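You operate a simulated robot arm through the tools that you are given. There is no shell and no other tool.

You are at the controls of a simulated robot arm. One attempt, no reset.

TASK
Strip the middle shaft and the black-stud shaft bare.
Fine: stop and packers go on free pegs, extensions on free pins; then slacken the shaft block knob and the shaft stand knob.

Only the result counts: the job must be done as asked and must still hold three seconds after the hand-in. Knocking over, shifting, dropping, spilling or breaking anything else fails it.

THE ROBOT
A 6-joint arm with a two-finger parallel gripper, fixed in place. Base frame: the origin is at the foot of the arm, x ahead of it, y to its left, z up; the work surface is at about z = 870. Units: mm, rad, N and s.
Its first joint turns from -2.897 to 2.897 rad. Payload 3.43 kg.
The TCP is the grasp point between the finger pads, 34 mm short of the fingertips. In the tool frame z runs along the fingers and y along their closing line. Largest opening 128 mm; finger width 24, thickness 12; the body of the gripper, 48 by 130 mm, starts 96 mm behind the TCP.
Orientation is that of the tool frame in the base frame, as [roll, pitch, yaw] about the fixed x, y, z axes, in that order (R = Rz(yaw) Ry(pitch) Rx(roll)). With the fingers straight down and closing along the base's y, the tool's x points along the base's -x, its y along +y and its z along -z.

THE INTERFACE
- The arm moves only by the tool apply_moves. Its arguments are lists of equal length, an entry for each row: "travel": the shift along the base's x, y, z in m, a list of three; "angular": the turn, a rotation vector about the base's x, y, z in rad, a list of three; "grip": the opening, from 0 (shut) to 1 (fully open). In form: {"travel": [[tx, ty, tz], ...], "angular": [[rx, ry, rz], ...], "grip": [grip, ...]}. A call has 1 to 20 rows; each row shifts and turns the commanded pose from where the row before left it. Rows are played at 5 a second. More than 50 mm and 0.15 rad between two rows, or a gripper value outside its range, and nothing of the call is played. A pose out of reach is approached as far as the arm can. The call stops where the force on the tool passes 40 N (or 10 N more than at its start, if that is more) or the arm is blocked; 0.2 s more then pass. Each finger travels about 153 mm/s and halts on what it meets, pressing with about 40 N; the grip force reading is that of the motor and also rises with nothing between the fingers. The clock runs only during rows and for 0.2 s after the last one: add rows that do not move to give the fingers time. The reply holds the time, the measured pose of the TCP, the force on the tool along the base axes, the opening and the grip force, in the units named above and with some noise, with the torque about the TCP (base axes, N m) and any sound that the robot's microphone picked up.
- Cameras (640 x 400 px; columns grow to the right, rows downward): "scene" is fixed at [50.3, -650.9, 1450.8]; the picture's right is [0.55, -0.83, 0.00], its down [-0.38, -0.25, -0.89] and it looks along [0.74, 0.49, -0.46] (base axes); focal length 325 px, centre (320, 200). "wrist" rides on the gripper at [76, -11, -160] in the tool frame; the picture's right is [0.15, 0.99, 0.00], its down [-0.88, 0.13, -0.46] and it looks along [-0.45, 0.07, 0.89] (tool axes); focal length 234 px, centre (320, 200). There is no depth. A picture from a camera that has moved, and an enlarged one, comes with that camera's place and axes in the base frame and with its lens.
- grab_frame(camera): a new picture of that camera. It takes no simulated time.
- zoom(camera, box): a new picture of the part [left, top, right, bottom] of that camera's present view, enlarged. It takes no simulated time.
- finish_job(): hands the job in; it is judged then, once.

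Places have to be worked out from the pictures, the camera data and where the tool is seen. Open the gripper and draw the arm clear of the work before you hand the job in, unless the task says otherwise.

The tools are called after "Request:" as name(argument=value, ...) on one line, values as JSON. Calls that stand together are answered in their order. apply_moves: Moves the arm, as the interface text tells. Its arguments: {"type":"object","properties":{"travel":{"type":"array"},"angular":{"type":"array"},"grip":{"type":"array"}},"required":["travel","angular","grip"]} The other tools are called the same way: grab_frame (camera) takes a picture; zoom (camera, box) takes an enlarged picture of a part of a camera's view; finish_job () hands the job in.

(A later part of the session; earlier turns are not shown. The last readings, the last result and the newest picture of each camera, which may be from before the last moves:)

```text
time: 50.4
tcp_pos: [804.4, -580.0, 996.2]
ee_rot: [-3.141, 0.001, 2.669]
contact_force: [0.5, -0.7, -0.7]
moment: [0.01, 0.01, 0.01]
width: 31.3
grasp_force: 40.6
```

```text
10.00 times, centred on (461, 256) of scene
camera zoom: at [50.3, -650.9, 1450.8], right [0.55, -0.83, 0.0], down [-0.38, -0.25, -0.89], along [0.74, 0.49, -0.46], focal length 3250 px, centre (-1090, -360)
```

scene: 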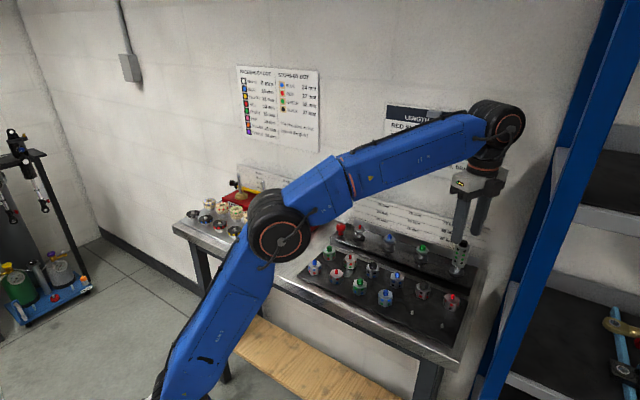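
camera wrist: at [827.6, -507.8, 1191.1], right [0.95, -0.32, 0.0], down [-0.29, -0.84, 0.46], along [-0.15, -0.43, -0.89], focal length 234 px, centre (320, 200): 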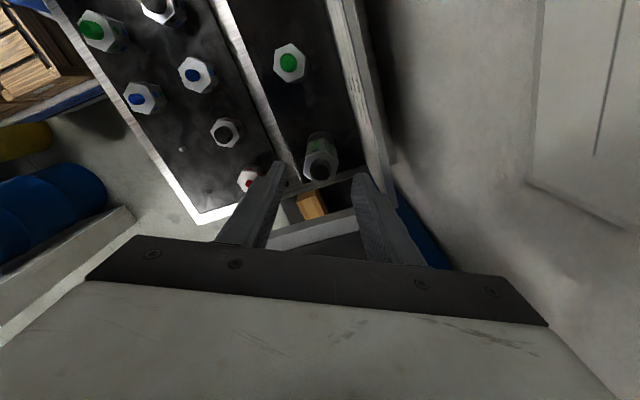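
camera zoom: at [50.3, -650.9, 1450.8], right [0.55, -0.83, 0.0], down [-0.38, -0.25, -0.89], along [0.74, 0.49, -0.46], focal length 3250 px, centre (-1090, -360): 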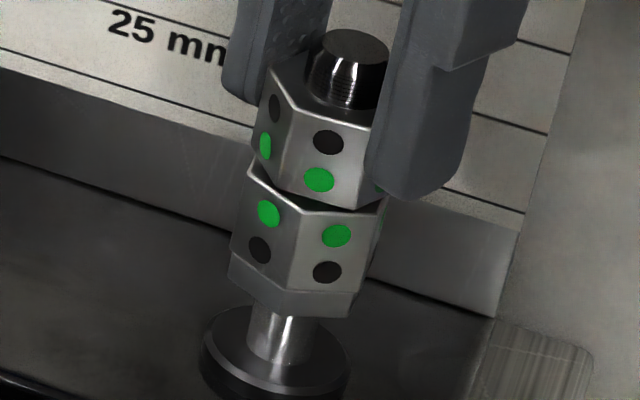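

A small gap is opening between the extensions with almost no force, so the pitch match is good. I continue turning counter-clockwise.

Request:
apply_moves(travel=[[0, 0, 8e-05], [0, 0, 8e-05], [0, 0, 8e-05], [0, 0, 8e-05], [0, 0, 8e-05], [0, 0, 8e-05], [0, 0, 8e-05], [0, 0, 8e-05], [0, 0, 8e-05], [0, 0, 8e-05], [0, 0, 0]], angular=[[0, 0, 0.13], [0, 0, 0.13], [0, 0, 0.13], [0, 0, 0.13], [0, 0, 0.13], [0, 0, 0.13], [0, 0, 0.13], [0, 0, 0.13], [0, 0, 0.13], [0, 0, 0.13], [0, 0, 0]], grip=[0.12, 0.12, 0.12, 0.12, 0.12, 0.12, 0.12, 0.12, 0.12, 0.12, 0.12])

Request:
zoom(camera="scene", box=[445, 236, 477, 276])

```text
time: 52.8
tcp_pos: [803.6, -580.6, 995.7]
ee_rot: [-3.141, 0.003, -2.316]
contact_force: [-1.0, 0.0, -1.0]
moment: [0.0, 0.01, 0.03]
width: 31.4
grasp_force: 40.2
```

```text
10.00 times, centred on (461, 256) of scene
camera zoom: at [50.3, -650.9, 1450.8], right [0.55, -0.83, 0.0], down [-0.38, -0.25, -0.89], along [0.74, 0.49, -0.46], focal length 3250 px, centre (-1090, -360)
```

zoom: 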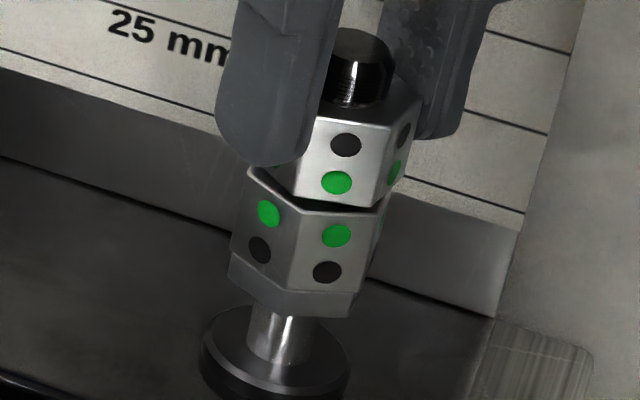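

The gap is growing steadily. I continue another 1.3 rad.

Request:
apply_moves(travel=[[0, 0, 8e-05], [0, 0, 8e-05], [0, 0, 8e-05], [0, 0, 8e-05], [0, 0, 8e-05], [0, 0, 8e-05], [0, 0, 8e-05], [0, 0, 8e-05], [0, 0, 8e-05], [0, 0, 8e-05], [0, 0, 0]], angular=[[0, 0, 0.13], [0, 0, 0.13], [0, 0, 0.13], [0, 0, 0.13], [0, 0, 0.13], [0, 0, 0.13], [0, 0, 0.13], [0, 0, 0.13], [0, 0, 0.13], [0, 0, 0.13], [0, 0, 0]], grip=[0.12, 0.12, 0.12, 0.12, 0.12, 0.12, 0.12, 0.12, 0.12, 0.12, 0.12])

Request:
zoom(camera="scene", box=[445, 236, 477, 276])

```text
time: 55.2
tcp_pos: [803.4, -580.6, 996.1]
ee_rot: [-3.14, 0.002, -1.014]
contact_force: [-0.8, -0.1, -0.7]
moment: [0.04, 0.0, -0.01]
width: 31.1
grasp_force: 39.9
```

```text
10.00 times, centred on (461, 256) of scene
camera zoom: at [50.3, -650.9, 1450.8], right [0.55, -0.83, 0.0], down [-0.38, -0.25, -0.89], along [0.74, 0.49, -0.46], focal length 3250 px, centre (-1090, -360)
```

zoom: 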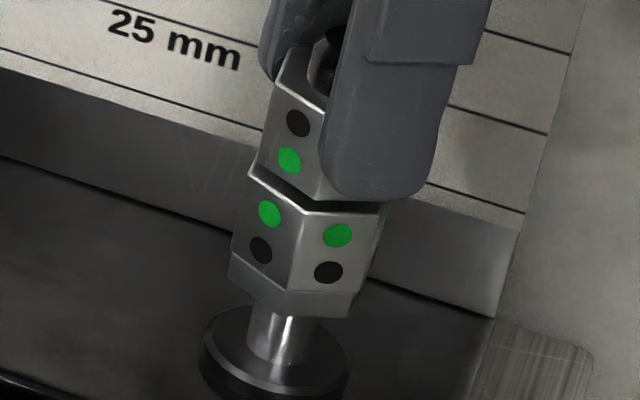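

I've turned 4.2 rad so far with forces near zero. I zoom into the gap to see whether the stud is still engaged.

Request:
zoom(camera="scene", box=[454, 252, 472, 264])

Request:
apply_moves(travel=[[0, 0, 0.0006], [0, 0, 0]], angular=[[0, 0, 0], [0, 0, 0]], grip=[0.12, 0.12])

```text
16.00 times, centred on (463, 258) of scene
camera zoom: at [50.3, -650.9, 1450.8], right [0.55, -0.83, 0.0], down [-0.38, -0.25, -0.89], along [0.74, 0.49, -0.46], focal length 5200 px, centre (-1968, -728)
```

zoom: 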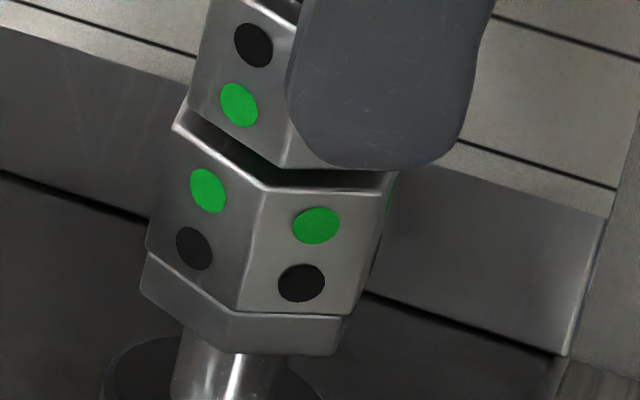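

```text
time: 55.8
tcp_pos: [804.0, -581.0, 997.8]
ee_rot: [3.141, 0.0, -1.017]
contact_force: [0.1, -0.6, -0.6]
moment: [-0.01, 0.01, 0.0]
width: 31.4
grasp_force: 40.2
```

Lifting 0.6 mm caused no resistance, so the thread may be free. I lift gently a bit more, watching the force.

Request:
apply_moves(travel=[[0, 0, 0.0005], [0, 0, 0.0005], [0, 0, 0.0005], [0, 0, 0]], angular=[[0, 0, 0], [0, 0, 0], [0, 0, 0], [0, 0, 0]], grip=[0.12, 0.12, 0.12, 0.12])

Request:
zoom(camera="scene", box=[445, 236, 477, 276])

```text
time: 56.8
tcp_pos: [804.1, -580.4, 997.9]
ee_rot: [3.14, 0.003, -1.016]
contact_force: [-0.4, -0.2, -0.8]
moment: [-0.01, 0.02, 0.0]
width: 31.3
grasp_force: 40.1
```

```text
10.00 times, centred on (461, 256) of scene
camera zoom: at [50.3, -650.9, 1450.8], right [0.55, -0.83, 0.0], down [-0.38, -0.25, -0.89], along [0.74, 0.49, -0.46], focal length 3250 px, centre (-1090, -360)
```

zoom: 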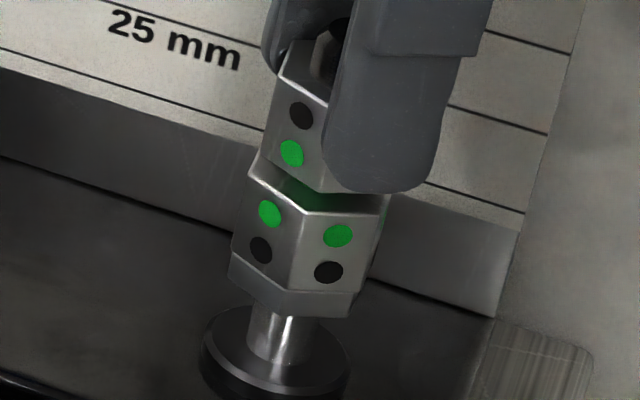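

The extension lifts freely, with the green stud showing in the gap, so it is unscrewed. I raise it straight up clear of the stud.

Request:
apply_moves(travel=[[0, 0, 0.003], [0, 0, 0.004], [0, 0, 0.005], [0, 0, 0.008], [0, 0, 0.006], [0, 0, 0]], angular=[[0, 0, 0], [0, 0, 0], [0, 0, 0], [0, 0, 0], [0, 0, 0], [0, 0, 0]], grip=[0.12, 0.12, 0.12, 0.12, 0.12, 0.12])

Request:
zoom(camera="scene", box=[430, 210, 490, 280])

Request:
grab_frame(camera="wrist")

```text
time: 58.2
tcp_pos: [804.4, -581.0, 1025.0]
ee_rot: [-3.14, 0.002, -1.016]
contact_force: [0.9, 0.4, -0.7]
moment: [0.0, -0.03, -0.02]
width: 31.3
grasp_force: 39.8
```

```text
5.71 times, centred on (460, 245) of scene
camera zoom: at [50.3, -650.9, 1450.8], right [0.55, -0.83, 0.0], down [-0.38, -0.25, -0.89], along [0.74, 0.49, -0.46], focal length 1857 px, centre (-480, -57)
```

zoom: 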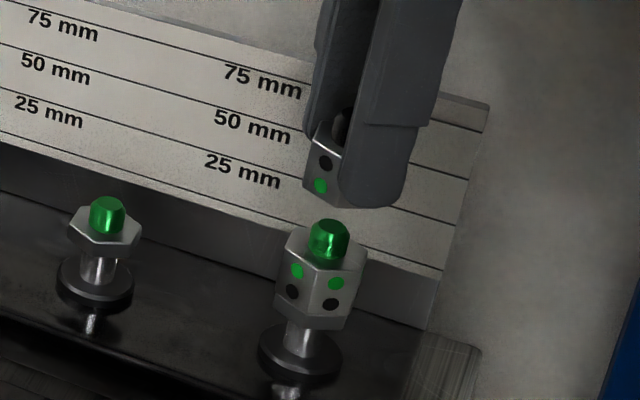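

```text
taken
camera wrist: at [853.5, -638.9, 1185.6], right [-0.76, -0.65, 0.0], down [-0.57, 0.68, 0.46], along [-0.29, 0.35, -0.89], focal length 234 px, centre (320, 200)
```

wrist: 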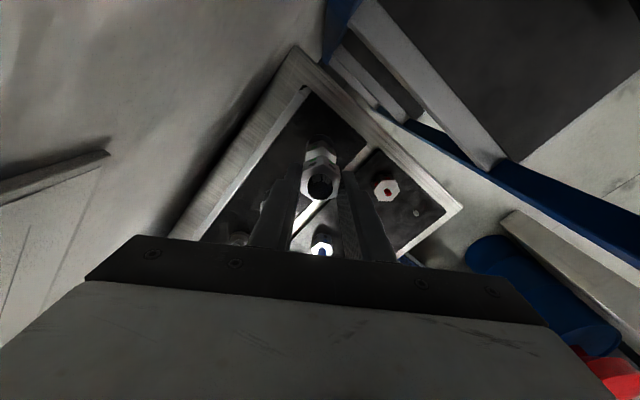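

The upper extension is free. I carry it toward the outer free pin (622.5, −593.5) at the same height while unwinding the wrist back to its original yaw.

Request:
apply_moves(travel=[[-0.0227, -0.0016, 0], [-0.0227, -0.0016, 0], [-0.0227, -0.0016, 0], [-0.0227, -0.0016, 0], [-0.0227, -0.0016, 0], [-0.0227, -0.0016, 0], [-0.0227, -0.0016, 0], [-0.0227, -0.0016, 0], [0, 0, 0], [0, 0, 0], [0, 0, 0], [0, 0, 0], [0, 0, 0], [0, 0, 0], [0, 0, 0], [0, 0, 0]], angular=[[0, 0, -0.1419], [0, 0, -0.1419], [0, 0, -0.1419], [0, 0, -0.1419], [0, 0, -0.1419], [0, 0, -0.1419], [0, 0, -0.1419], [0, 0, -0.1419], [0, 0, -0.1419], [0, 0, -0.1419], [0, 0, -0.1419], [0, 0, -0.1419], [0, 0, -0.1419], [0, 0, -0.1419], [0, 0, -0.1419], [0, 0, 0]], grip=[0.12, 0.12, 0.12, 0.12, 0.12, 0.12, 0.12, 0.12, 0.12, 0.12, 0.12, 0.12, 0.12, 0.12, 0.12, 0.12])

Request:
grab_frame(camera="wrist")

Request:
zoom(camera="scene", box=[380, 220, 480, 330])

```text
time: 61.6
tcp_pos: [622.6, -592.2, 1024.9]
ee_rot: [3.141, 0.002, 3.14]
contact_force: [0.3, -0.9, -1.4]
moment: [0.05, -0.01, -0.02]
width: 31.5
grasp_force: 39.8
```

```text
taken
camera wrist: at [546.4, -603.8, 1185.7], right [-0.14, 0.99, 0.0], down [0.88, 0.13, 0.46], along [0.45, 0.06, -0.89], focal length 234 px, centre (320, 200)
```

wrist: 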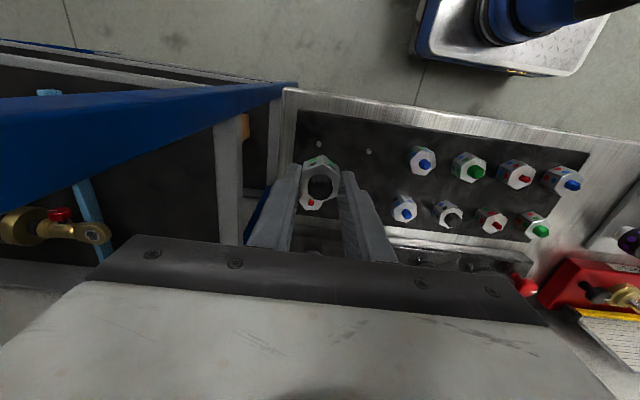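

```text
3.64 times, centred on (430, 275) of scene
camera zoom: at [50.3, -650.9, 1450.8], right [0.55, -0.83, 0.0], down [-0.38, -0.25, -0.89], along [0.74, 0.49, -0.46], focal length 1182 px, centre (-80, -73)
```

zoom: 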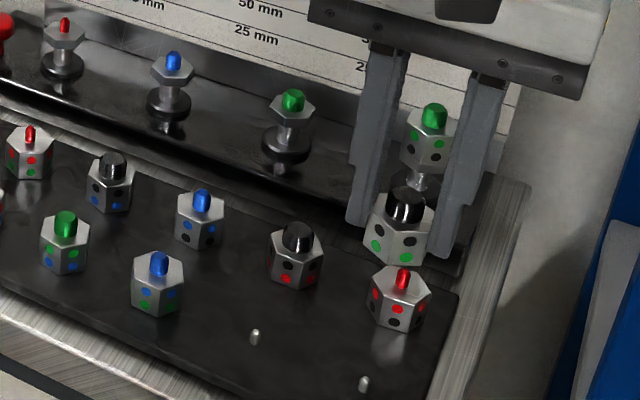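

The extension is over pin 1. I check the alignment of the held extension in the wrist view before lowering.

Request:
zoom(camera="wrist", box=[240, 110, 400, 230])

Request:
zoom(camera="scene", box=[440, 180, 640, 330])

```text
3.33 times, centred on (320, 170) of wrist
camera zoom: at [546.4, -603.8, 1185.7], right [-0.14, 0.99, 0.0], down [0.88, 0.13, 0.46], along [0.45, 0.06, -0.89], focal length 781 px, centre (320, 300)
```

zoom: 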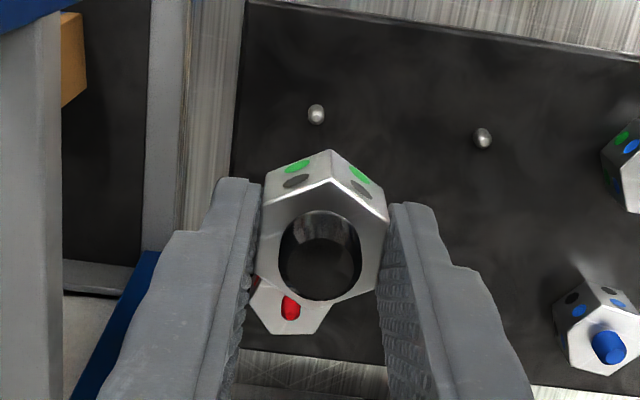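

```text
2.67 times, centred on (540, 255) of scene
camera zoom: at [50.3, -650.9, 1450.8], right [0.55, -0.83, 0.0], down [-0.38, -0.25, -0.89], along [0.74, 0.49, -0.46], focal length 867 px, centre (-267, 53)
```

zoom: 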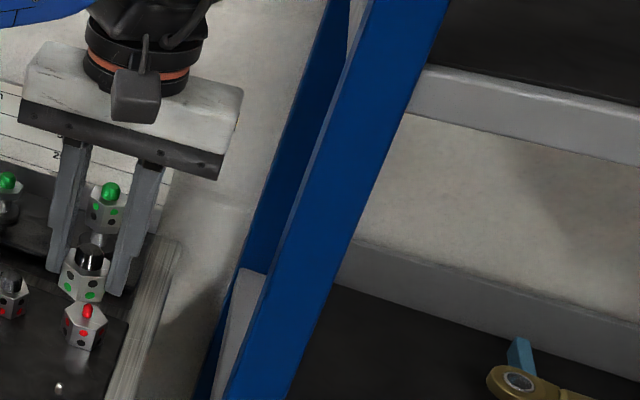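

Alignment is within about 1 mm. I lower to just above the pin and look again.

Request:
apply_moves(travel=[[-0.0002, -0.0008, -0.03], [0, 0, -0.03], [0, 0, -0.02], [0, 0, -0.012], [0, 0, 0]], angular=[[0, 0, 0], [0, 0, 0], [0, 0, 0], [0, 0, 0], [0, 0, 0]], grip=[0.12, 0.12, 0.12, 0.12, 0.12])

Request:
zoom(camera="scene", box=[400, 280, 450, 330])

Request:
zoom(camera="wrist", box=[240, 110, 400, 230])

```text
time: 62.8
tcp_pos: [621.9, -594.5, 933.5]
ee_rot: [-3.141, 0.0, 3.137]
contact_force: [0.3, 0.4, -0.9]
moment: [-0.01, 0.0, 0.03]
width: 31.0
grasp_force: 40.1
```

```text
8.00 times, centred on (425, 305) of scene
camera zoom: at [50.3, -650.9, 1450.8], right [0.55, -0.83, 0.0], down [-0.38, -0.25, -0.89], along [0.74, 0.49, -0.46], focal length 2600 px, centre (-520, -640)
```

zoom: 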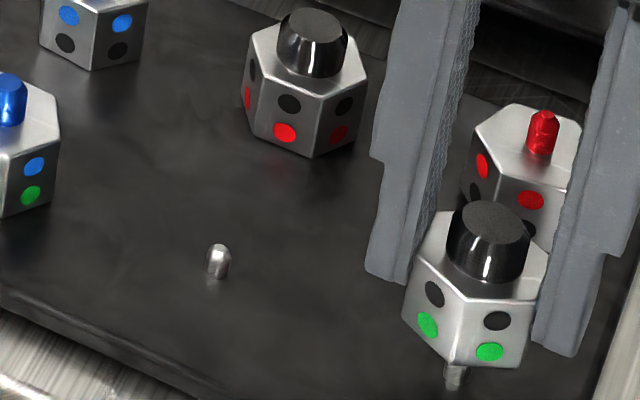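

```text
3.33 times, centred on (320, 170) of wrist
camera zoom: at [546.0, -605.3, 1093.9], right [-0.14, 0.99, 0.0], down [0.88, 0.13, 0.46], along [0.45, 0.07, -0.89], focal length 781 px, centre (320, 300)
```

zoom: 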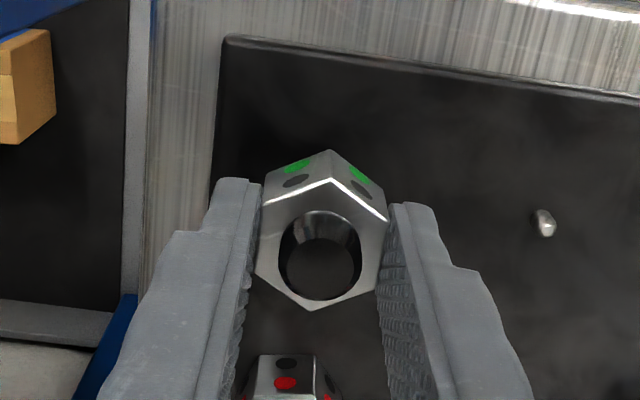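

The extension sits squarely above the pin, with its bottom about 12 mm above the pin top. I lower slowly toward the tray surface, watching for contact.

Request:
apply_moves(travel=[[0, 0, -0.006], [0, 0, -0.005], [0, 0, -0.004], [0, 0, -0.003], [0, 0, -0.002], [0, 0, 0]], angular=[[0, 0, 0], [0, 0, 0], [0, 0, 0], [0, 0, 0], [0, 0, 0], [0, 0, 0]], grip=[0.12, 0.12, 0.12, 0.12, 0.12, 0.12])

Request:
zoom(camera="scene", box=[400, 280, 450, 330])

```text
time: 64.2
tcp_pos: [620.7, -595.7, 913.3]
ee_rot: [3.141, 0.002, 3.139]
contact_force: [0.2, -0.9, -0.4]
moment: [0.02, 0.01, 0.0]
width: 31.4
grasp_force: 39.9
```

```text
8.00 times, centred on (425, 305) of scene
camera zoom: at [50.3, -650.9, 1450.8], right [0.55, -0.83, 0.0], down [-0.38, -0.25, -0.89], along [0.74, 0.49, -0.46], focal length 2600 px, centre (-520, -640)
```

zoom: 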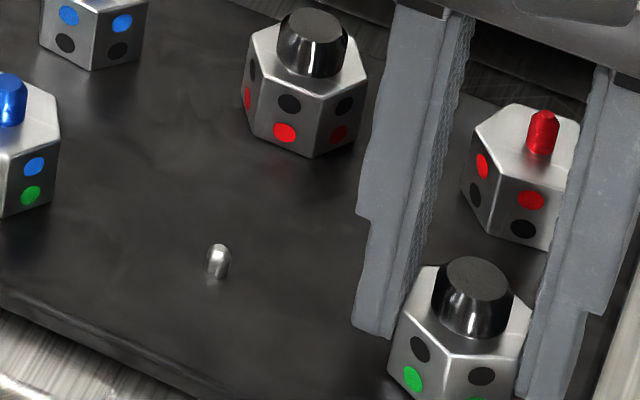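

There is no contact yet and the pin has evidently entered the socket. I lower in 0.7 mm steps until the tray is felt.

Request:
apply_moves(travel=[[0, 0, -0.0007], [0, 0, -0.0007], [0, 0, 0]], angular=[[0, 0, 0], [0, 0, 0], [0, 0, 0]], grip=[0.12, 0.12, 0.12])

Request:
zoom(camera="scene", box=[400, 290, 450, 340])

```text
time: 65.0
tcp_pos: [620.9, -594.0, 911.6]
ee_rot: [-3.141, 0.001, 3.138]
contact_force: [2.0, 2.1, 4.0]
moment: [0.11, 0.02, -0.07]
width: 31.2
grasp_force: 39.7
```

```text
8.00 times, centred on (425, 315) of scene
camera zoom: at [50.3, -650.9, 1450.8], right [0.55, -0.83, 0.0], down [-0.38, -0.25, -0.89], along [0.74, 0.49, -0.46], focal length 2600 px, centre (-520, -720)
```

zoom: 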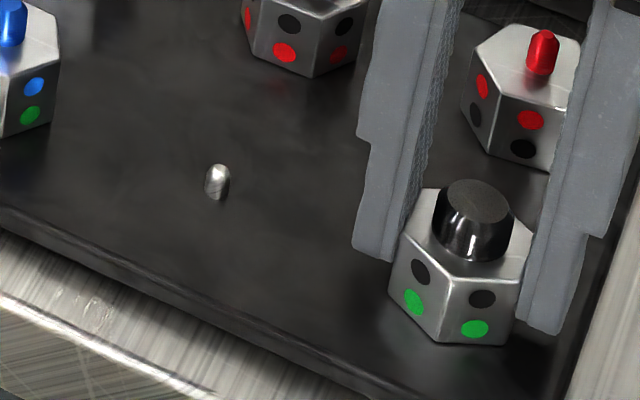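

Contact is felt and the extension sits on the tray over the pin. I open slightly and lift off.

Request:
apply_moves(travel=[[0, 0, 0], [0, 0, 0], [0, 0, 0], [0, 0, 0.015], [0, 0, 0.03], [0, 0, 0.04], [0, 0, 0.035]], angular=[[0, 0, 0], [0, 0, 0], [0, 0, 0], [0, 0, 0], [0, 0, 0], [0, 0, 0], [0, 0, 0]], grip=[0.28, 0.33, 0.33, 0.33, 0.33, 0.33, 0.4])

Request:
zoom(camera="scene", box=[390, 270, 470, 340])

Request:
zoom(camera="wrist", box=[240, 80, 400, 200])

```text
time: 66.6
tcp_pos: [623.6, -594.9, 1029.0]
ee_rot: [3.14, -0.001, 3.137]
contact_force: [0.6, -0.6, 0.5]
moment: [0.01, 0.03, 0.02]
width: 51.3
grasp_force: 0.1
```

```text
5.71 times, centred on (430, 305) of scene
camera zoom: at [50.3, -650.9, 1450.8], right [0.55, -0.83, 0.0], down [-0.38, -0.25, -0.89], along [0.74, 0.49, -0.46], focal length 1857 px, centre (-309, -400)
```

zoom: 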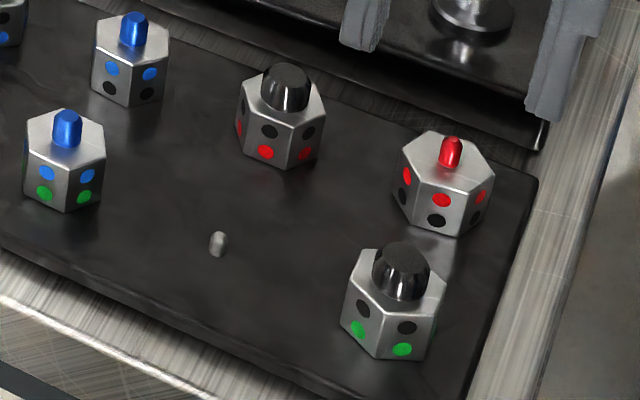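

```text
3.33 times, centred on (320, 140) of wrist
camera zoom: at [548.0, -605.4, 1189.9], right [-0.14, 0.99, 0.0], down [0.88, 0.13, 0.46], along [0.45, 0.07, -0.89], focal length 781 px, centre (320, 400)
```

zoom: 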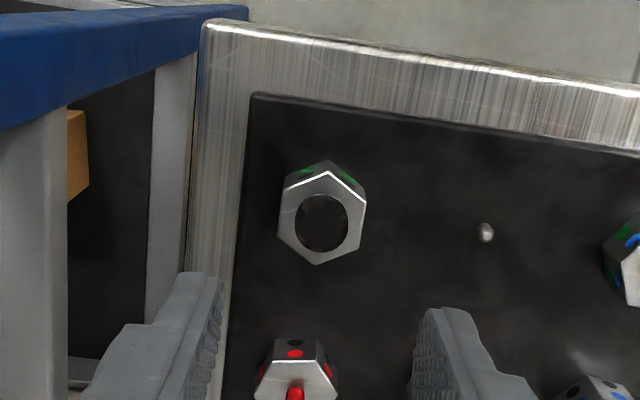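

The upper extension is seated on pin 1. I return over the black-stud shaft and again wind the wrist clockwise by 120° for the lower extension.

Request:
apply_moves(travel=[[0, 0, -0.003], [0.0224, 0.0019, 0], [0.0224, 0.0019, 0], [0.0224, 0.0019, 0], [0.0224, 0.0019, 0], [0.0224, 0.0019, 0], [0.0224, 0.0018, 0], [0.0225, 0.0018, 0], [0.0225, 0.0018, 0], [0, 0, 0], [0, 0, 0], [0, 0, 0], [0, 0, 0], [0, 0, 0], [0, 0, 0], [0, 0, 0]], angular=[[0, 0, 0], [0, 0, -0.1494], [0, 0, -0.1494], [0, 0, -0.1494], [0, 0, -0.1494], [0, 0, -0.1494], [0, 0, -0.1494], [0, 0, -0.1494], [0, 0, -0.1494], [0, 0, -0.1494], [0, 0, -0.1494], [0, 0, -0.1494], [0, 0, -0.1494], [0, 0, -0.1494], [0, 0, -0.1494], [0, 0, 0]], grip=[0.45, 0.45, 0.45, 0.45, 0.45, 0.45, 0.45, 0.45, 0.45, 0.45, 0.45, 0.45, 0.45, 0.45, 0.45, 0.45])

Request:
zoom(camera="wrist", box=[240, 100, 400, 200])

Request:
zoom(camera="scene", box=[430, 210, 490, 280])

```text
time: 70.0
tcp_pos: [800.9, -579.9, 1027.1]
ee_rot: [-3.141, 0.003, 1.047]
contact_force: [0.0, -0.2, -0.7]
moment: [0.01, -0.03, 0.0]
width: 57.9
grasp_force: 0.0
```

```text
4.00 times, centred on (320, 150) of wrist
camera zoom: at [829.9, -507.9, 1188.8], right [0.93, -0.37, 0.0], down [-0.33, -0.83, 0.46], along [-0.17, -0.42, -0.89], focal length 937 px, centre (320, 400)
```

zoom: 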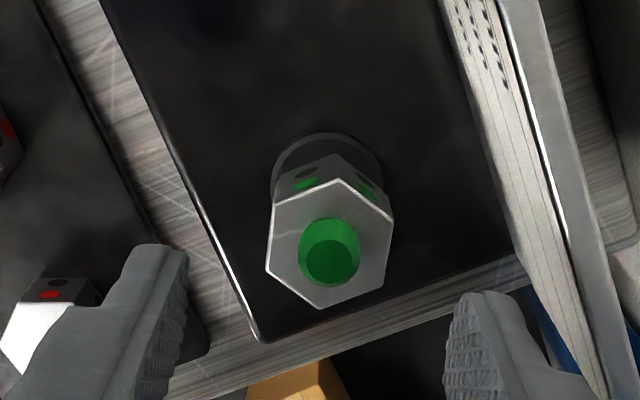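

```text
5.71 times, centred on (460, 245) of scene
camera zoom: at [50.3, -650.9, 1450.8], right [0.55, -0.83, 0.0], down [-0.38, -0.25, -0.89], along [0.74, 0.49, -0.46], focal length 1857 px, centre (-480, -57)
```

zoom: 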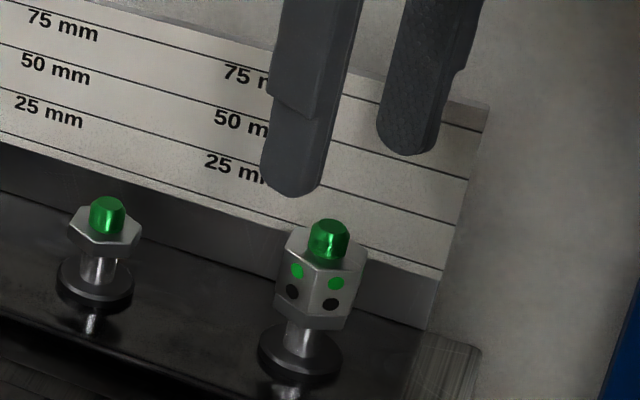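

The hex reads about 3 mm to the right of the tool axis. I correct by (+2.8, −0.8) mm, lower to TCP z≈968 (fingertips ≈934, above the shaft's own flange), and recheck.

Request:
apply_moves(travel=[[0.0028, -0.0008, 0], [0, 0, -0.02], [0, 0, -0.02], [0, 0, -0.019], [0, 0, 0]], angular=[[0, 0, 0], [0, 0, 0], [0, 0, 0], [0, 0, 0], [0, 0, 0]], grip=[0.45, 0.45, 0.45, 0.45, 0.45])

Request:
zoom(camera="wrist", box=[240, 120, 400, 220])

Request:
zoom(camera="scene", box=[440, 236, 480, 286])

```text
time: 71.2
tcp_pos: [804.4, -579.1, 971.6]
ee_rot: [-3.141, 0.002, 1.047]
contact_force: [0.2, 0.5, -0.4]
moment: [0.02, -0.03, 0.01]
width: 57.8
grasp_force: 0.2
```

```text
4.00 times, centred on (320, 170) of wrist
camera zoom: at [833.1, -507.1, 1131.0], right [0.93, -0.37, 0.0], down [-0.33, -0.83, 0.46], along [-0.17, -0.42, -0.89], focal length 937 px, centre (320, 320)
```

zoom: 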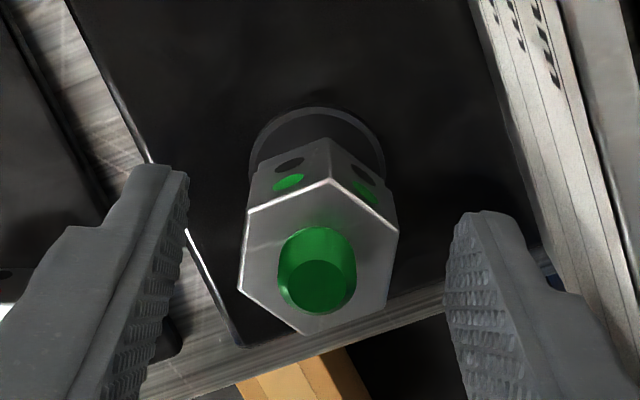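

```text
8.00 times, centred on (460, 261) of scene
camera zoom: at [50.3, -650.9, 1450.8], right [0.55, -0.83, 0.0], down [-0.38, -0.25, -0.89], along [0.74, 0.49, -0.46], focal length 2600 px, centre (-800, -288)
```

zoom: 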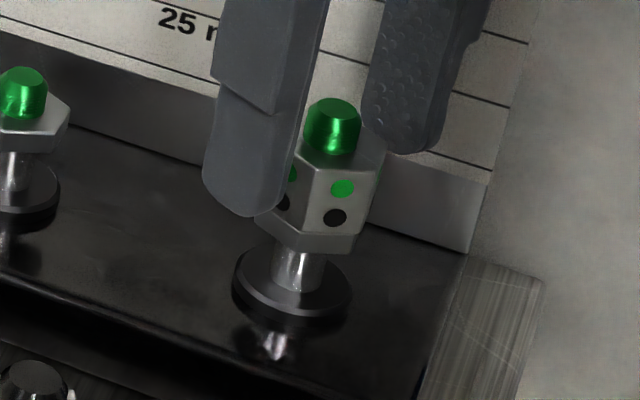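

It's centred now, with fingertips at about z 937, well above the flange. I close on the lower extension.

Request:
apply_moves(travel=[[0, 0, -0.0015], [0, 0, 0], [0, 0, 0], [0, 0, 0]], angular=[[0, 0, 0], [0, 0, 0], [0, 0, 0], [0, 0, 0]], grip=[0.35, 0.2, 0.12, 0.12])

Request:
zoom(camera="scene", box=[440, 236, 480, 286])

```text
time: 72.2
tcp_pos: [804.2, -578.9, 968.6]
ee_rot: [3.141, 0.003, 1.047]
contact_force: [1.3, 0.2, 0.3]
moment: [0.02, 0.0, -0.02]
width: 31.3
grasp_force: 40.1
```

```text
8.00 times, centred on (460, 261) of scene
camera zoom: at [50.3, -650.9, 1450.8], right [0.55, -0.83, 0.0], down [-0.38, -0.25, -0.89], along [0.74, 0.49, -0.46], focal length 2600 px, centre (-800, -288)
```

zoom: 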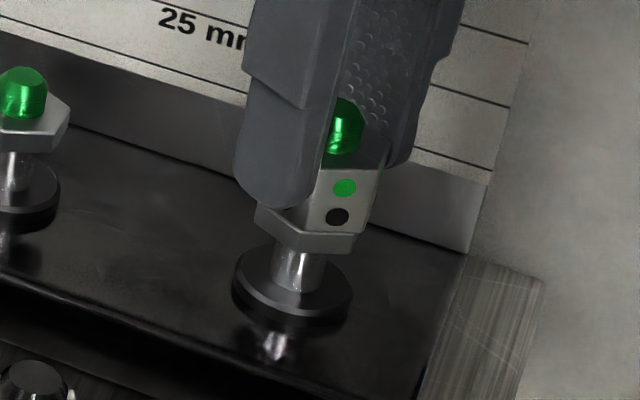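

Gripped on the extension only. I start turning counter-clockwise with the same lift ratio and check the force early.

Request:
apply_moves(travel=[[0, 0, 5e-05], [0, 0, 8e-05], [0, 0, 8e-05], [0, 0, 8e-05], [0, 0, 8e-05], [0, 0, 0]], angular=[[0, 0, 0.1], [0, 0, 0.13], [0, 0, 0.13], [0, 0, 0.13], [0, 0, 0.13], [0, 0, 0]], grip=[0.12, 0.12, 0.12, 0.12, 0.12, 0.12])

Request:
zoom(camera="scene", box=[440, 236, 480, 286])

```text
time: 73.6
tcp_pos: [804.1, -580.3, 968.1]
ee_rot: [-3.14, -0.001, 1.669]
contact_force: [-5.1, 17.6, -1.2]
moment: [0.65, 0.22, -0.07]
width: 31.5
grasp_force: 39.8
```

```text
8.00 times, centred on (460, 261) of scene
camera zoom: at [50.3, -650.9, 1450.8], right [0.55, -0.83, 0.0], down [-0.38, -0.25, -0.89], along [0.74, 0.49, -0.46], focal length 2600 px, centre (-800, -288)
```

zoom: 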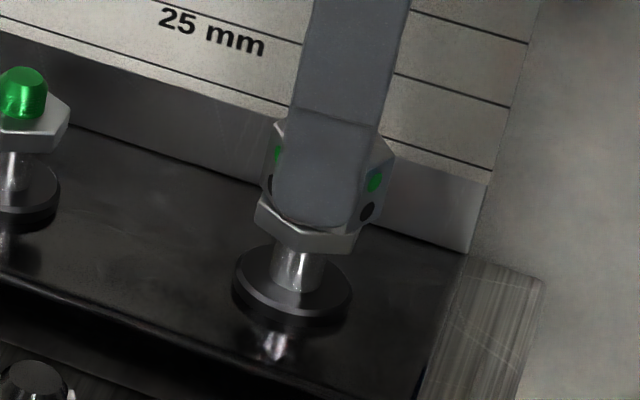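

It is turning, but a side force of about 18 N has built up, so the tool axis is slightly off. I nudge the TCP in the direction the shaft pushes (+y, slightly −x) and reread.

Request:
apply_moves(travel=[[-0.0002, 0.0006, 0], [0, 0, 0]], angular=[[0, 0, 0], [0, 0, 0]], grip=[0.12, 0.12])

```text
time: 74.2
tcp_pos: [803.4, -580.5, 968.5]
ee_rot: [-3.141, 0.001, 1.666]
contact_force: [1.9, 7.5, 0.1]
moment: [0.27, -0.04, -0.01]
width: 31.5
grasp_force: 40.3
```

The force dropped to 7.5 N. One more small nudge in +y should null it.

Request:
apply_moves(travel=[[0.0001, 0.0004, 0], [0, 0, 0]], angular=[[0, 0, 0], [0, 0, 0]], grip=[0.12, 0.12])

```text
time: 74.8
tcp_pos: [804.1, -580.7, 968.2]
ee_rot: [-3.14, 0.001, 1.667]
contact_force: [0.7, 4.9, 0.2]
moment: [0.18, -0.02, 0.01]
width: 31.2
grasp_force: 39.8
```

Side force is now under 5 N. I nudge slightly more and continue counter-clockwise in moderate steps with the matching lift.

Request:
apply_moves(travel=[[0, 0.0003, 5e-05], [0, 0, 8e-05], [0, 0, 8e-05], [0, 0, 8e-05], [0, 0, 8e-05], [0, 0, 0]], angular=[[0, 0, 0.1], [0, 0, 0.13], [0, 0, 0.13], [0, 0, 0.13], [0, 0, 0.13], [0, 0, 0]], grip=[0.12, 0.12, 0.12, 0.12, 0.12, 0.12])

```text
time: 76.2
tcp_pos: [803.7, -578.4, 970.6]
ee_rot: [3.141, 0.004, 2.288]
contact_force: [-12.8, 7.5, -0.7]
moment: [0.3, 0.43, -0.04]
width: 31.6
grasp_force: 40.1
```

The pattern of side forces shows the hex was gripped about 2 mm off the tool axis, so the true axis is (−1.85, −0.87) mm from here. I release, shift the TCP onto the true axis, and re-grip.

Request:
apply_moves(travel=[[0, 0, 0], [0, 0, 0], [-0.00185, -0.00087, 0], [0, 0, 0], [0, 0, 0], [0, 0, 0], [0, 0, 0]], angular=[[0, 0, 0], [0, 0, 0], [0, 0, 0], [0, 0, 0], [0, 0, 0], [0, 0, 0], [0, 0, 0]], grip=[0.32, 0.32, 0.32, 0.32, 0.2, 0.12, 0.12])

Request:
zoom(camera="scene", box=[440, 236, 480, 286])

Request:
zoom(camera="wrist", box=[240, 120, 400, 220])

```text
time: 77.8
tcp_pos: [801.6, -579.5, 968.8]
ee_rot: [3.141, 0.002, 2.287]
contact_force: [0.3, 0.0, 0.8]
moment: [-0.02, 0.0, -0.01]
width: 31.3
grasp_force: 39.6
```

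```text
8.00 times, centred on (460, 261) of scene
camera zoom: at [50.3, -650.9, 1450.8], right [0.55, -0.83, 0.0], down [-0.38, -0.25, -0.89], along [0.74, 0.49, -0.46], focal length 2600 px, centre (-800, -288)
```

zoom: 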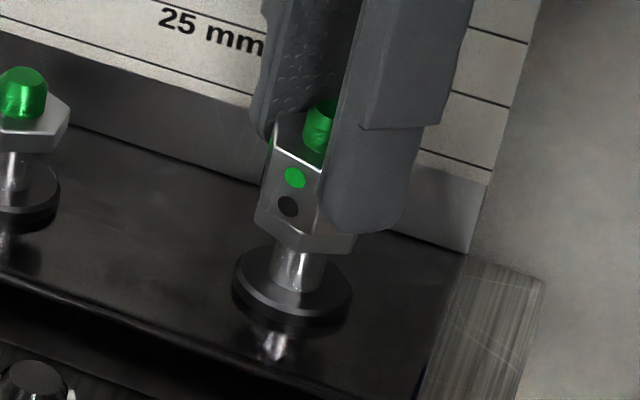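

```text
4.00 times, centred on (320, 170) of wrist
camera zoom: at [744.4, -529.7, 1129.3], right [0.65, 0.76, 0.0], down [0.68, -0.58, 0.46], along [0.35, -0.3, -0.89], focal length 937 px, centre (320, 320)
```

zoom: 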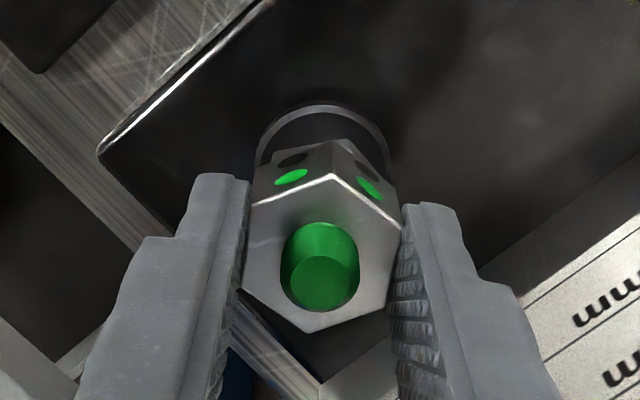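

Forces are zero after the re-grip and the hex is aligned with the fingers. I continue turning counter-clockwise with lift.

Request:
apply_moves(travel=[[0, 0, 5e-05], [0, 0, 8e-05], [0, 0, 8e-05], [0, 0, 8e-05], [0, 0, 8e-05], [0, 0, 0]], angular=[[0, 0, 0.1], [0, 0, 0.13], [0, 0, 0.13], [0, 0, 0.13], [0, 0, 0.13], [0, 0, 0]], grip=[0.12, 0.12, 0.12, 0.12, 0.12, 0.12])

```text
time: 79.2
tcp_pos: [801.7, -578.9, 969.2]
ee_rot: [3.141, 0.0, 2.911]
contact_force: [0.7, 0.7, 0.2]
moment: [-0.02, 0.01, -0.02]
width: 31.4
grasp_force: 40.5
```

Forces stay near zero with the corrected axis. I continue another 1.3 rad.

Request:
apply_moves(travel=[[0, 0, 8e-05], [0, 0, 8e-05], [0, 0, 8e-05], [0, 0, 8e-05], [0, 0, 8e-05], [0, 0, 8e-05], [0, 0, 8e-05], [0, 0, 8e-05], [0, 0, 8e-05], [0, 0, 8e-05], [0, 0, 0]], angular=[[0, 0, 0.13], [0, 0, 0.13], [0, 0, 0.13], [0, 0, 0.13], [0, 0, 0.13], [0, 0, 0.13], [0, 0, 0.13], [0, 0, 0.13], [0, 0, 0.13], [0, 0, 0.13], [0, 0, 0]], grip=[0.12, 0.12, 0.12, 0.12, 0.12, 0.12, 0.12, 0.12, 0.12, 0.12, 0.12])

Request:
zoom(camera="scene", box=[440, 236, 480, 286])

```text
time: 81.6
tcp_pos: [801.2, -580.7, 969.8]
ee_rot: [3.141, 0.001, -2.072]
contact_force: [2.2, -3.1, -0.1]
moment: [-0.14, -0.08, 0.0]
width: 31.2
grasp_force: 40.3
```

```text
8.00 times, centred on (460, 261) of scene
camera zoom: at [50.3, -650.9, 1450.8], right [0.55, -0.83, 0.0], down [-0.38, -0.25, -0.89], along [0.74, 0.49, -0.46], focal length 2600 px, centre (-800, -288)
```

zoom: 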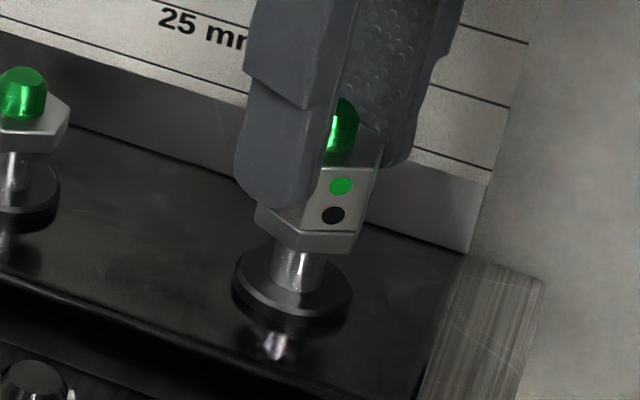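

I zoom in closely on the joint between the lower extension and the shaft flange to see whether a gap is opening.

Request:
zoom(camera="scene", box=[452, 256, 470, 272])

Request:
zoom(camera="wrist", box=[270, 120, 370, 220])

```text
16.00 times, centred on (461, 264) of scene
camera zoom: at [50.3, -650.9, 1450.8], right [0.55, -0.83, 0.0], down [-0.38, -0.25, -0.89], along [0.74, 0.49, -0.46], focal length 5200 px, centre (-1936, -824)
```

zoom: 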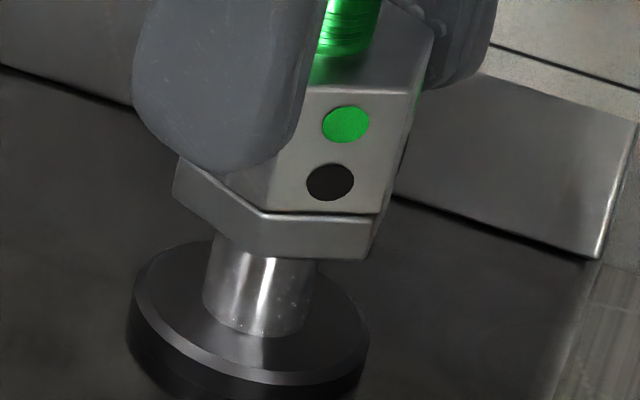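

```text
4.00 times, centred on (320, 170) of wrist
camera zoom: at [775.4, -651.1, 1130.9], right [-0.94, 0.35, 0.0], down [0.31, 0.83, 0.46], along [0.16, 0.43, -0.89], focal length 937 px, centre (320, 320)
```

zoom: 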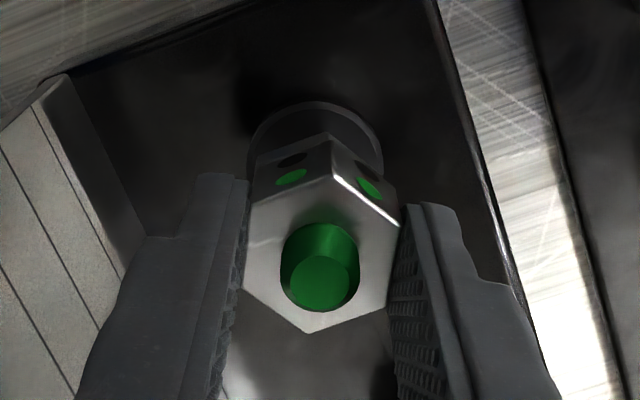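

There is a narrow gap at the seam of about 1.5 mm, consistent with the thread pitch. I continue about 1.05 rad more.

Request:
apply_moves(travel=[[0, 0, 8e-05], [0, 0, 8e-05], [0, 0, 8e-05], [0, 0, 8e-05], [0, 0, 8e-05], [0, 0, 8e-05], [0, 0, 8e-05], [0, 0, 8e-05], [0, 0, 0]], angular=[[0, 0, 0.13], [0, 0, 0.13], [0, 0, 0.13], [0, 0, 0.13], [0, 0, 0.13], [0, 0, 0.13], [0, 0, 0.13], [0, 0, 0.13], [0, 0, 0]], grip=[0.12, 0.12, 0.12, 0.12, 0.12, 0.12, 0.12, 0.12, 0.12])

Request:
zoom(camera="scene", box=[440, 236, 480, 286])

```text
time: 83.6
tcp_pos: [800.9, -579.8, 972.8]
ee_rot: [3.141, 0.002, -1.033]
contact_force: [3.7, -2.0, 0.0]
moment: [-0.1, -0.18, -0.01]
width: 31.2
grasp_force: 39.8
```

```text
8.00 times, centred on (460, 261) of scene
camera zoom: at [50.3, -650.9, 1450.8], right [0.55, -0.83, 0.0], down [-0.38, -0.25, -0.89], along [0.74, 0.49, -0.46], focal length 2600 px, centre (-800, -288)
```

zoom: 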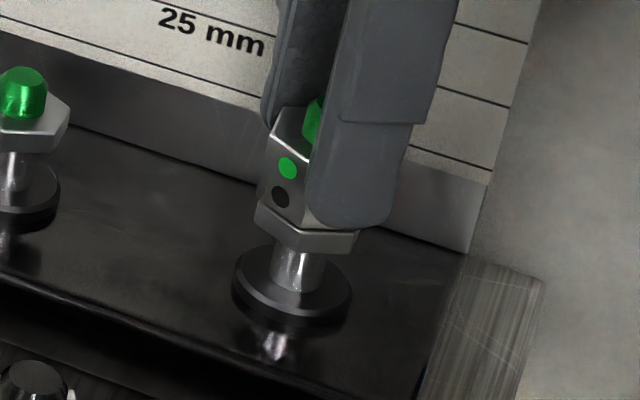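

I've turned 4.2 rad in total. I test with a small lift of 0.6 mm to see whether it is free.

Request:
apply_moves(travel=[[0, 0, 0.0003], [0, 0, 0.0003], [0, 0, 0]], angular=[[0, 0, 0], [0, 0, 0], [0, 0, 0]], grip=[0.12, 0.12, 0.12])

Request:
zoom(camera="scene", box=[452, 256, 470, 272])

```text
time: 84.4
tcp_pos: [801.3, -579.9, 972.4]
ee_rot: [-3.14, 0.002, -1.036]
contact_force: [-0.5, -0.6, -1.5]
moment: [0.01, -0.05, 0.0]
width: 31.4
grasp_force: 39.7
```

```text
16.00 times, centred on (461, 264) of scene
camera zoom: at [50.3, -650.9, 1450.8], right [0.55, -0.83, 0.0], down [-0.38, -0.25, -0.89], along [0.74, 0.49, -0.46], focal length 5200 px, centre (-1936, -824)
```

zoom: 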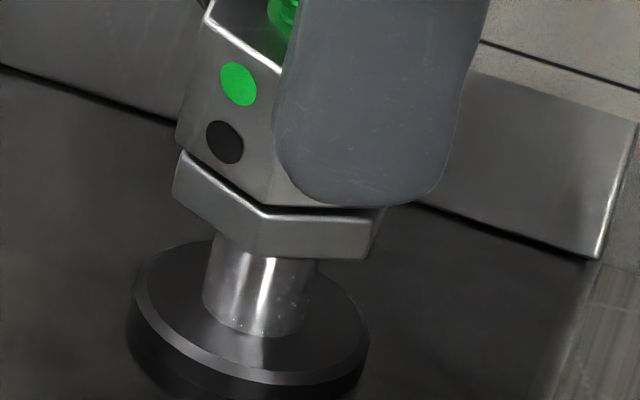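

Side forces vanished and only the part's weight remains, so it seems free. I lift gently a further 1.5 mm and check.

Request:
apply_moves(travel=[[0, 0, 0.0005], [0, 0, 0.0005], [0, 0, 0.0005], [0, 0, 0]], angular=[[0, 0, 0], [0, 0, 0], [0, 0, 0], [0, 0, 0]], grip=[0.12, 0.12, 0.12, 0.12])

Request:
zoom(camera="scene", box=[452, 256, 470, 272])

```text
time: 85.4
tcp_pos: [802.0, -578.8, 973.0]
ee_rot: [3.142, 0.002, -1.034]
contact_force: [0.2, -0.3, -0.9]
moment: [0.0, -0.04, 0.02]
width: 31.5
grasp_force: 40.0
```

```text
16.00 times, centred on (461, 264) of scene
camera zoom: at [50.3, -650.9, 1450.8], right [0.55, -0.83, 0.0], down [-0.38, -0.25, -0.89], along [0.74, 0.49, -0.46], focal length 5200 px, centre (-1936, -824)
```

zoom: 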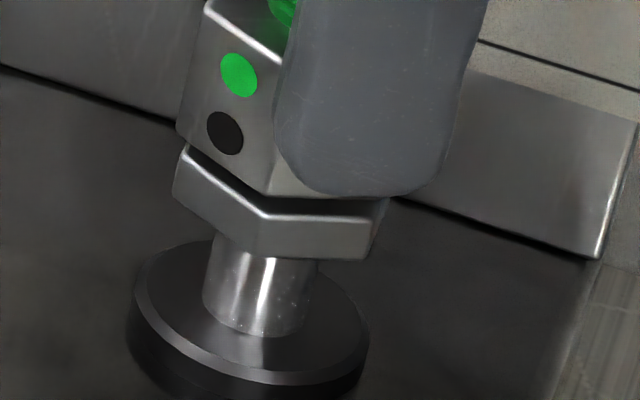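

It lifts freely. I raise it straight up well clear of the black stud.

Request:
apply_moves(travel=[[0, 0, 0.003], [0, 0, 0.004], [0, 0, 0.005], [0, 0, 0.01], [0, 0, 0.015], [0, 0, 0.015], [0, 0, 0]], angular=[[0, 0, 0], [0, 0, 0], [0, 0, 0], [0, 0, 0], [0, 0, 0], [0, 0, 0], [0, 0, 0]], grip=[0.12, 0.12, 0.12, 0.12, 0.12, 0.12, 0.12])

Request:
zoom(camera="scene", box=[430, 210, 490, 280])

```text
time: 87.0
tcp_pos: [800.9, -579.8, 1024.8]
ee_rot: [-3.141, 0.002, -1.035]
contact_force: [-0.8, -0.5, -0.2]
moment: [-0.01, -0.02, 0.01]
width: 31.3
grasp_force: 39.7
```

```text
5.71 times, centred on (460, 245) of scene
camera zoom: at [50.3, -650.9, 1450.8], right [0.55, -0.83, 0.0], down [-0.38, -0.25, -0.89], along [0.74, 0.49, -0.46], focal length 1857 px, centre (-480, -57)
```

zoom: 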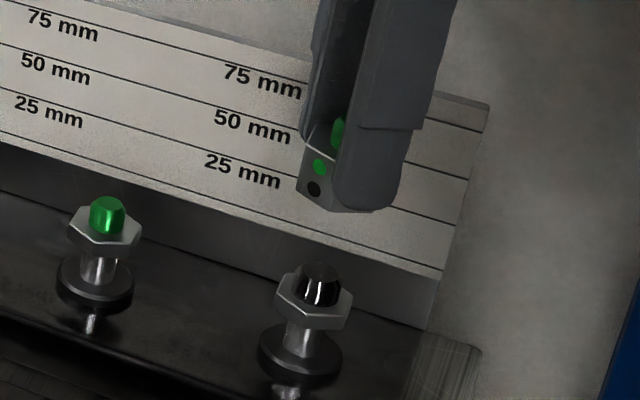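

The black-stud shaft is bare. I carry the second extension to pin 2 (622.3, −526), unwinding the wrist on the way.

Request:
apply_moves(travel=[[-0.0224, 0.0067, 0], [-0.0224, 0.0067, 0], [-0.0224, 0.0067, 0], [-0.0224, 0.0067, 0], [-0.0224, 0.0067, 0], [-0.0224, 0.0067, 0], [-0.0224, 0.0067, 0], [-0.0223, 0.0066, 0], [0, 0, 0], [0, 0, 0], [0, 0, 0], [0, 0, 0], [0, 0, 0], [0, 0, 0], [0, 0, 0], [0, 0, 0]], angular=[[0, 0, -0.1405], [0, 0, -0.1405], [0, 0, -0.1405], [0, 0, -0.1405], [0, 0, -0.1405], [0, 0, -0.1405], [0, 0, -0.1405], [0, 0, -0.1405], [0, 0, -0.1405], [0, 0, -0.1405], [0, 0, -0.1405], [0, 0, -0.1405], [0, 0, -0.1405], [0, 0, -0.1405], [0, 0, -0.1405], [0, 0, 0]], grip=[0.12, 0.12, 0.12, 0.12, 0.12, 0.12, 0.12, 0.12, 0.12, 0.12, 0.12, 0.12, 0.12, 0.12, 0.12, 0.12])

Request:
zoom(camera="wrist", box=[240, 100, 400, 220])

Request:
zoom(camera="scene", box=[380, 240, 470, 340])

```text
time: 90.4
tcp_pos: [623.3, -526.6, 1025.1]
ee_rot: [-3.14, 0.001, 3.139]
contact_force: [0.5, 0.3, -0.5]
moment: [0.01, -0.02, -0.03]
width: 31.4
grasp_force: 39.8
```

```text
3.33 times, centred on (320, 160) of wrist
camera zoom: at [547.7, -536.6, 1185.6], right [-0.14, 0.99, 0.0], down [0.88, 0.13, 0.46], along [0.45, 0.07, -0.89], focal length 781 px, centre (320, 333)
```

zoom: 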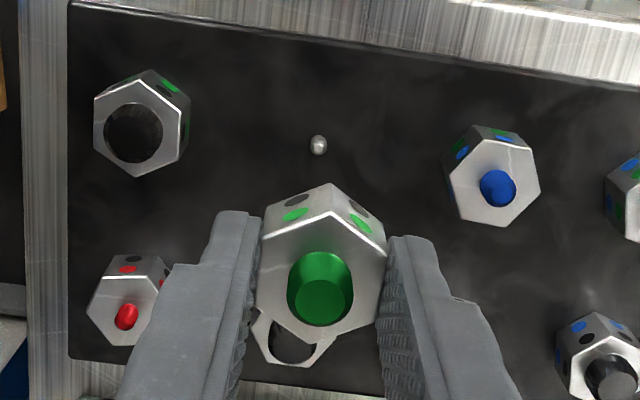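

```text
4.00 times, centred on (425, 290) of scene
camera zoom: at [50.3, -650.9, 1450.8], right [0.55, -0.83, 0.0], down [-0.38, -0.25, -0.89], along [0.74, 0.49, -0.46], focal length 1300 px, centre (-100, -160)
```

zoom: 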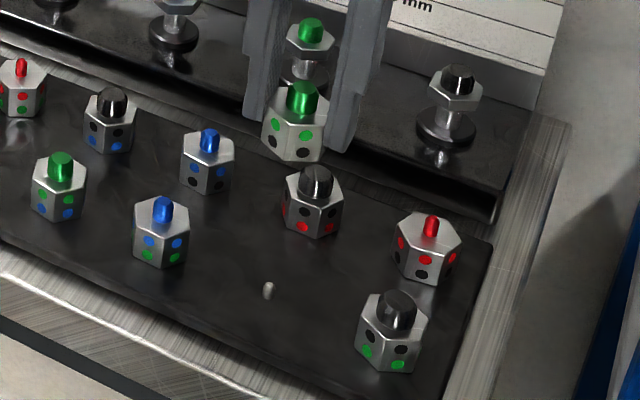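

Pin 2 is almost directly below. I shift (−1.0, −0.3) mm and lower to just above the pin.

Request:
apply_moves(travel=[[-0.001, -0.0003, -0.03], [0, 0, -0.03], [0, 0, -0.02], [0, 0, -0.012], [0, 0, 0]], angular=[[0, 0, 0], [0, 0, 0], [0, 0, 0], [0, 0, 0], [0, 0, 0]], grip=[0.12, 0.12, 0.12, 0.12, 0.12])

Request:
zoom(camera="scene", box=[390, 280, 440, 330])

```text
time: 91.6
tcp_pos: [622.1, -526.4, 932.7]
ee_rot: [-3.141, 0.002, 3.14]
contact_force: [-0.6, 0.5, -1.0]
moment: [0.01, -0.02, 0.0]
width: 31.3
grasp_force: 40.0
```

```text
8.00 times, centred on (415, 305) of scene
camera zoom: at [50.3, -650.9, 1450.8], right [0.55, -0.83, 0.0], down [-0.38, -0.25, -0.89], along [0.74, 0.49, -0.46], focal length 2600 px, centre (-440, -640)
```

zoom: 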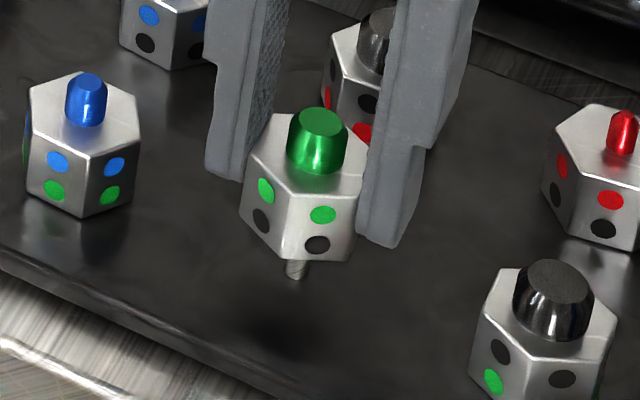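

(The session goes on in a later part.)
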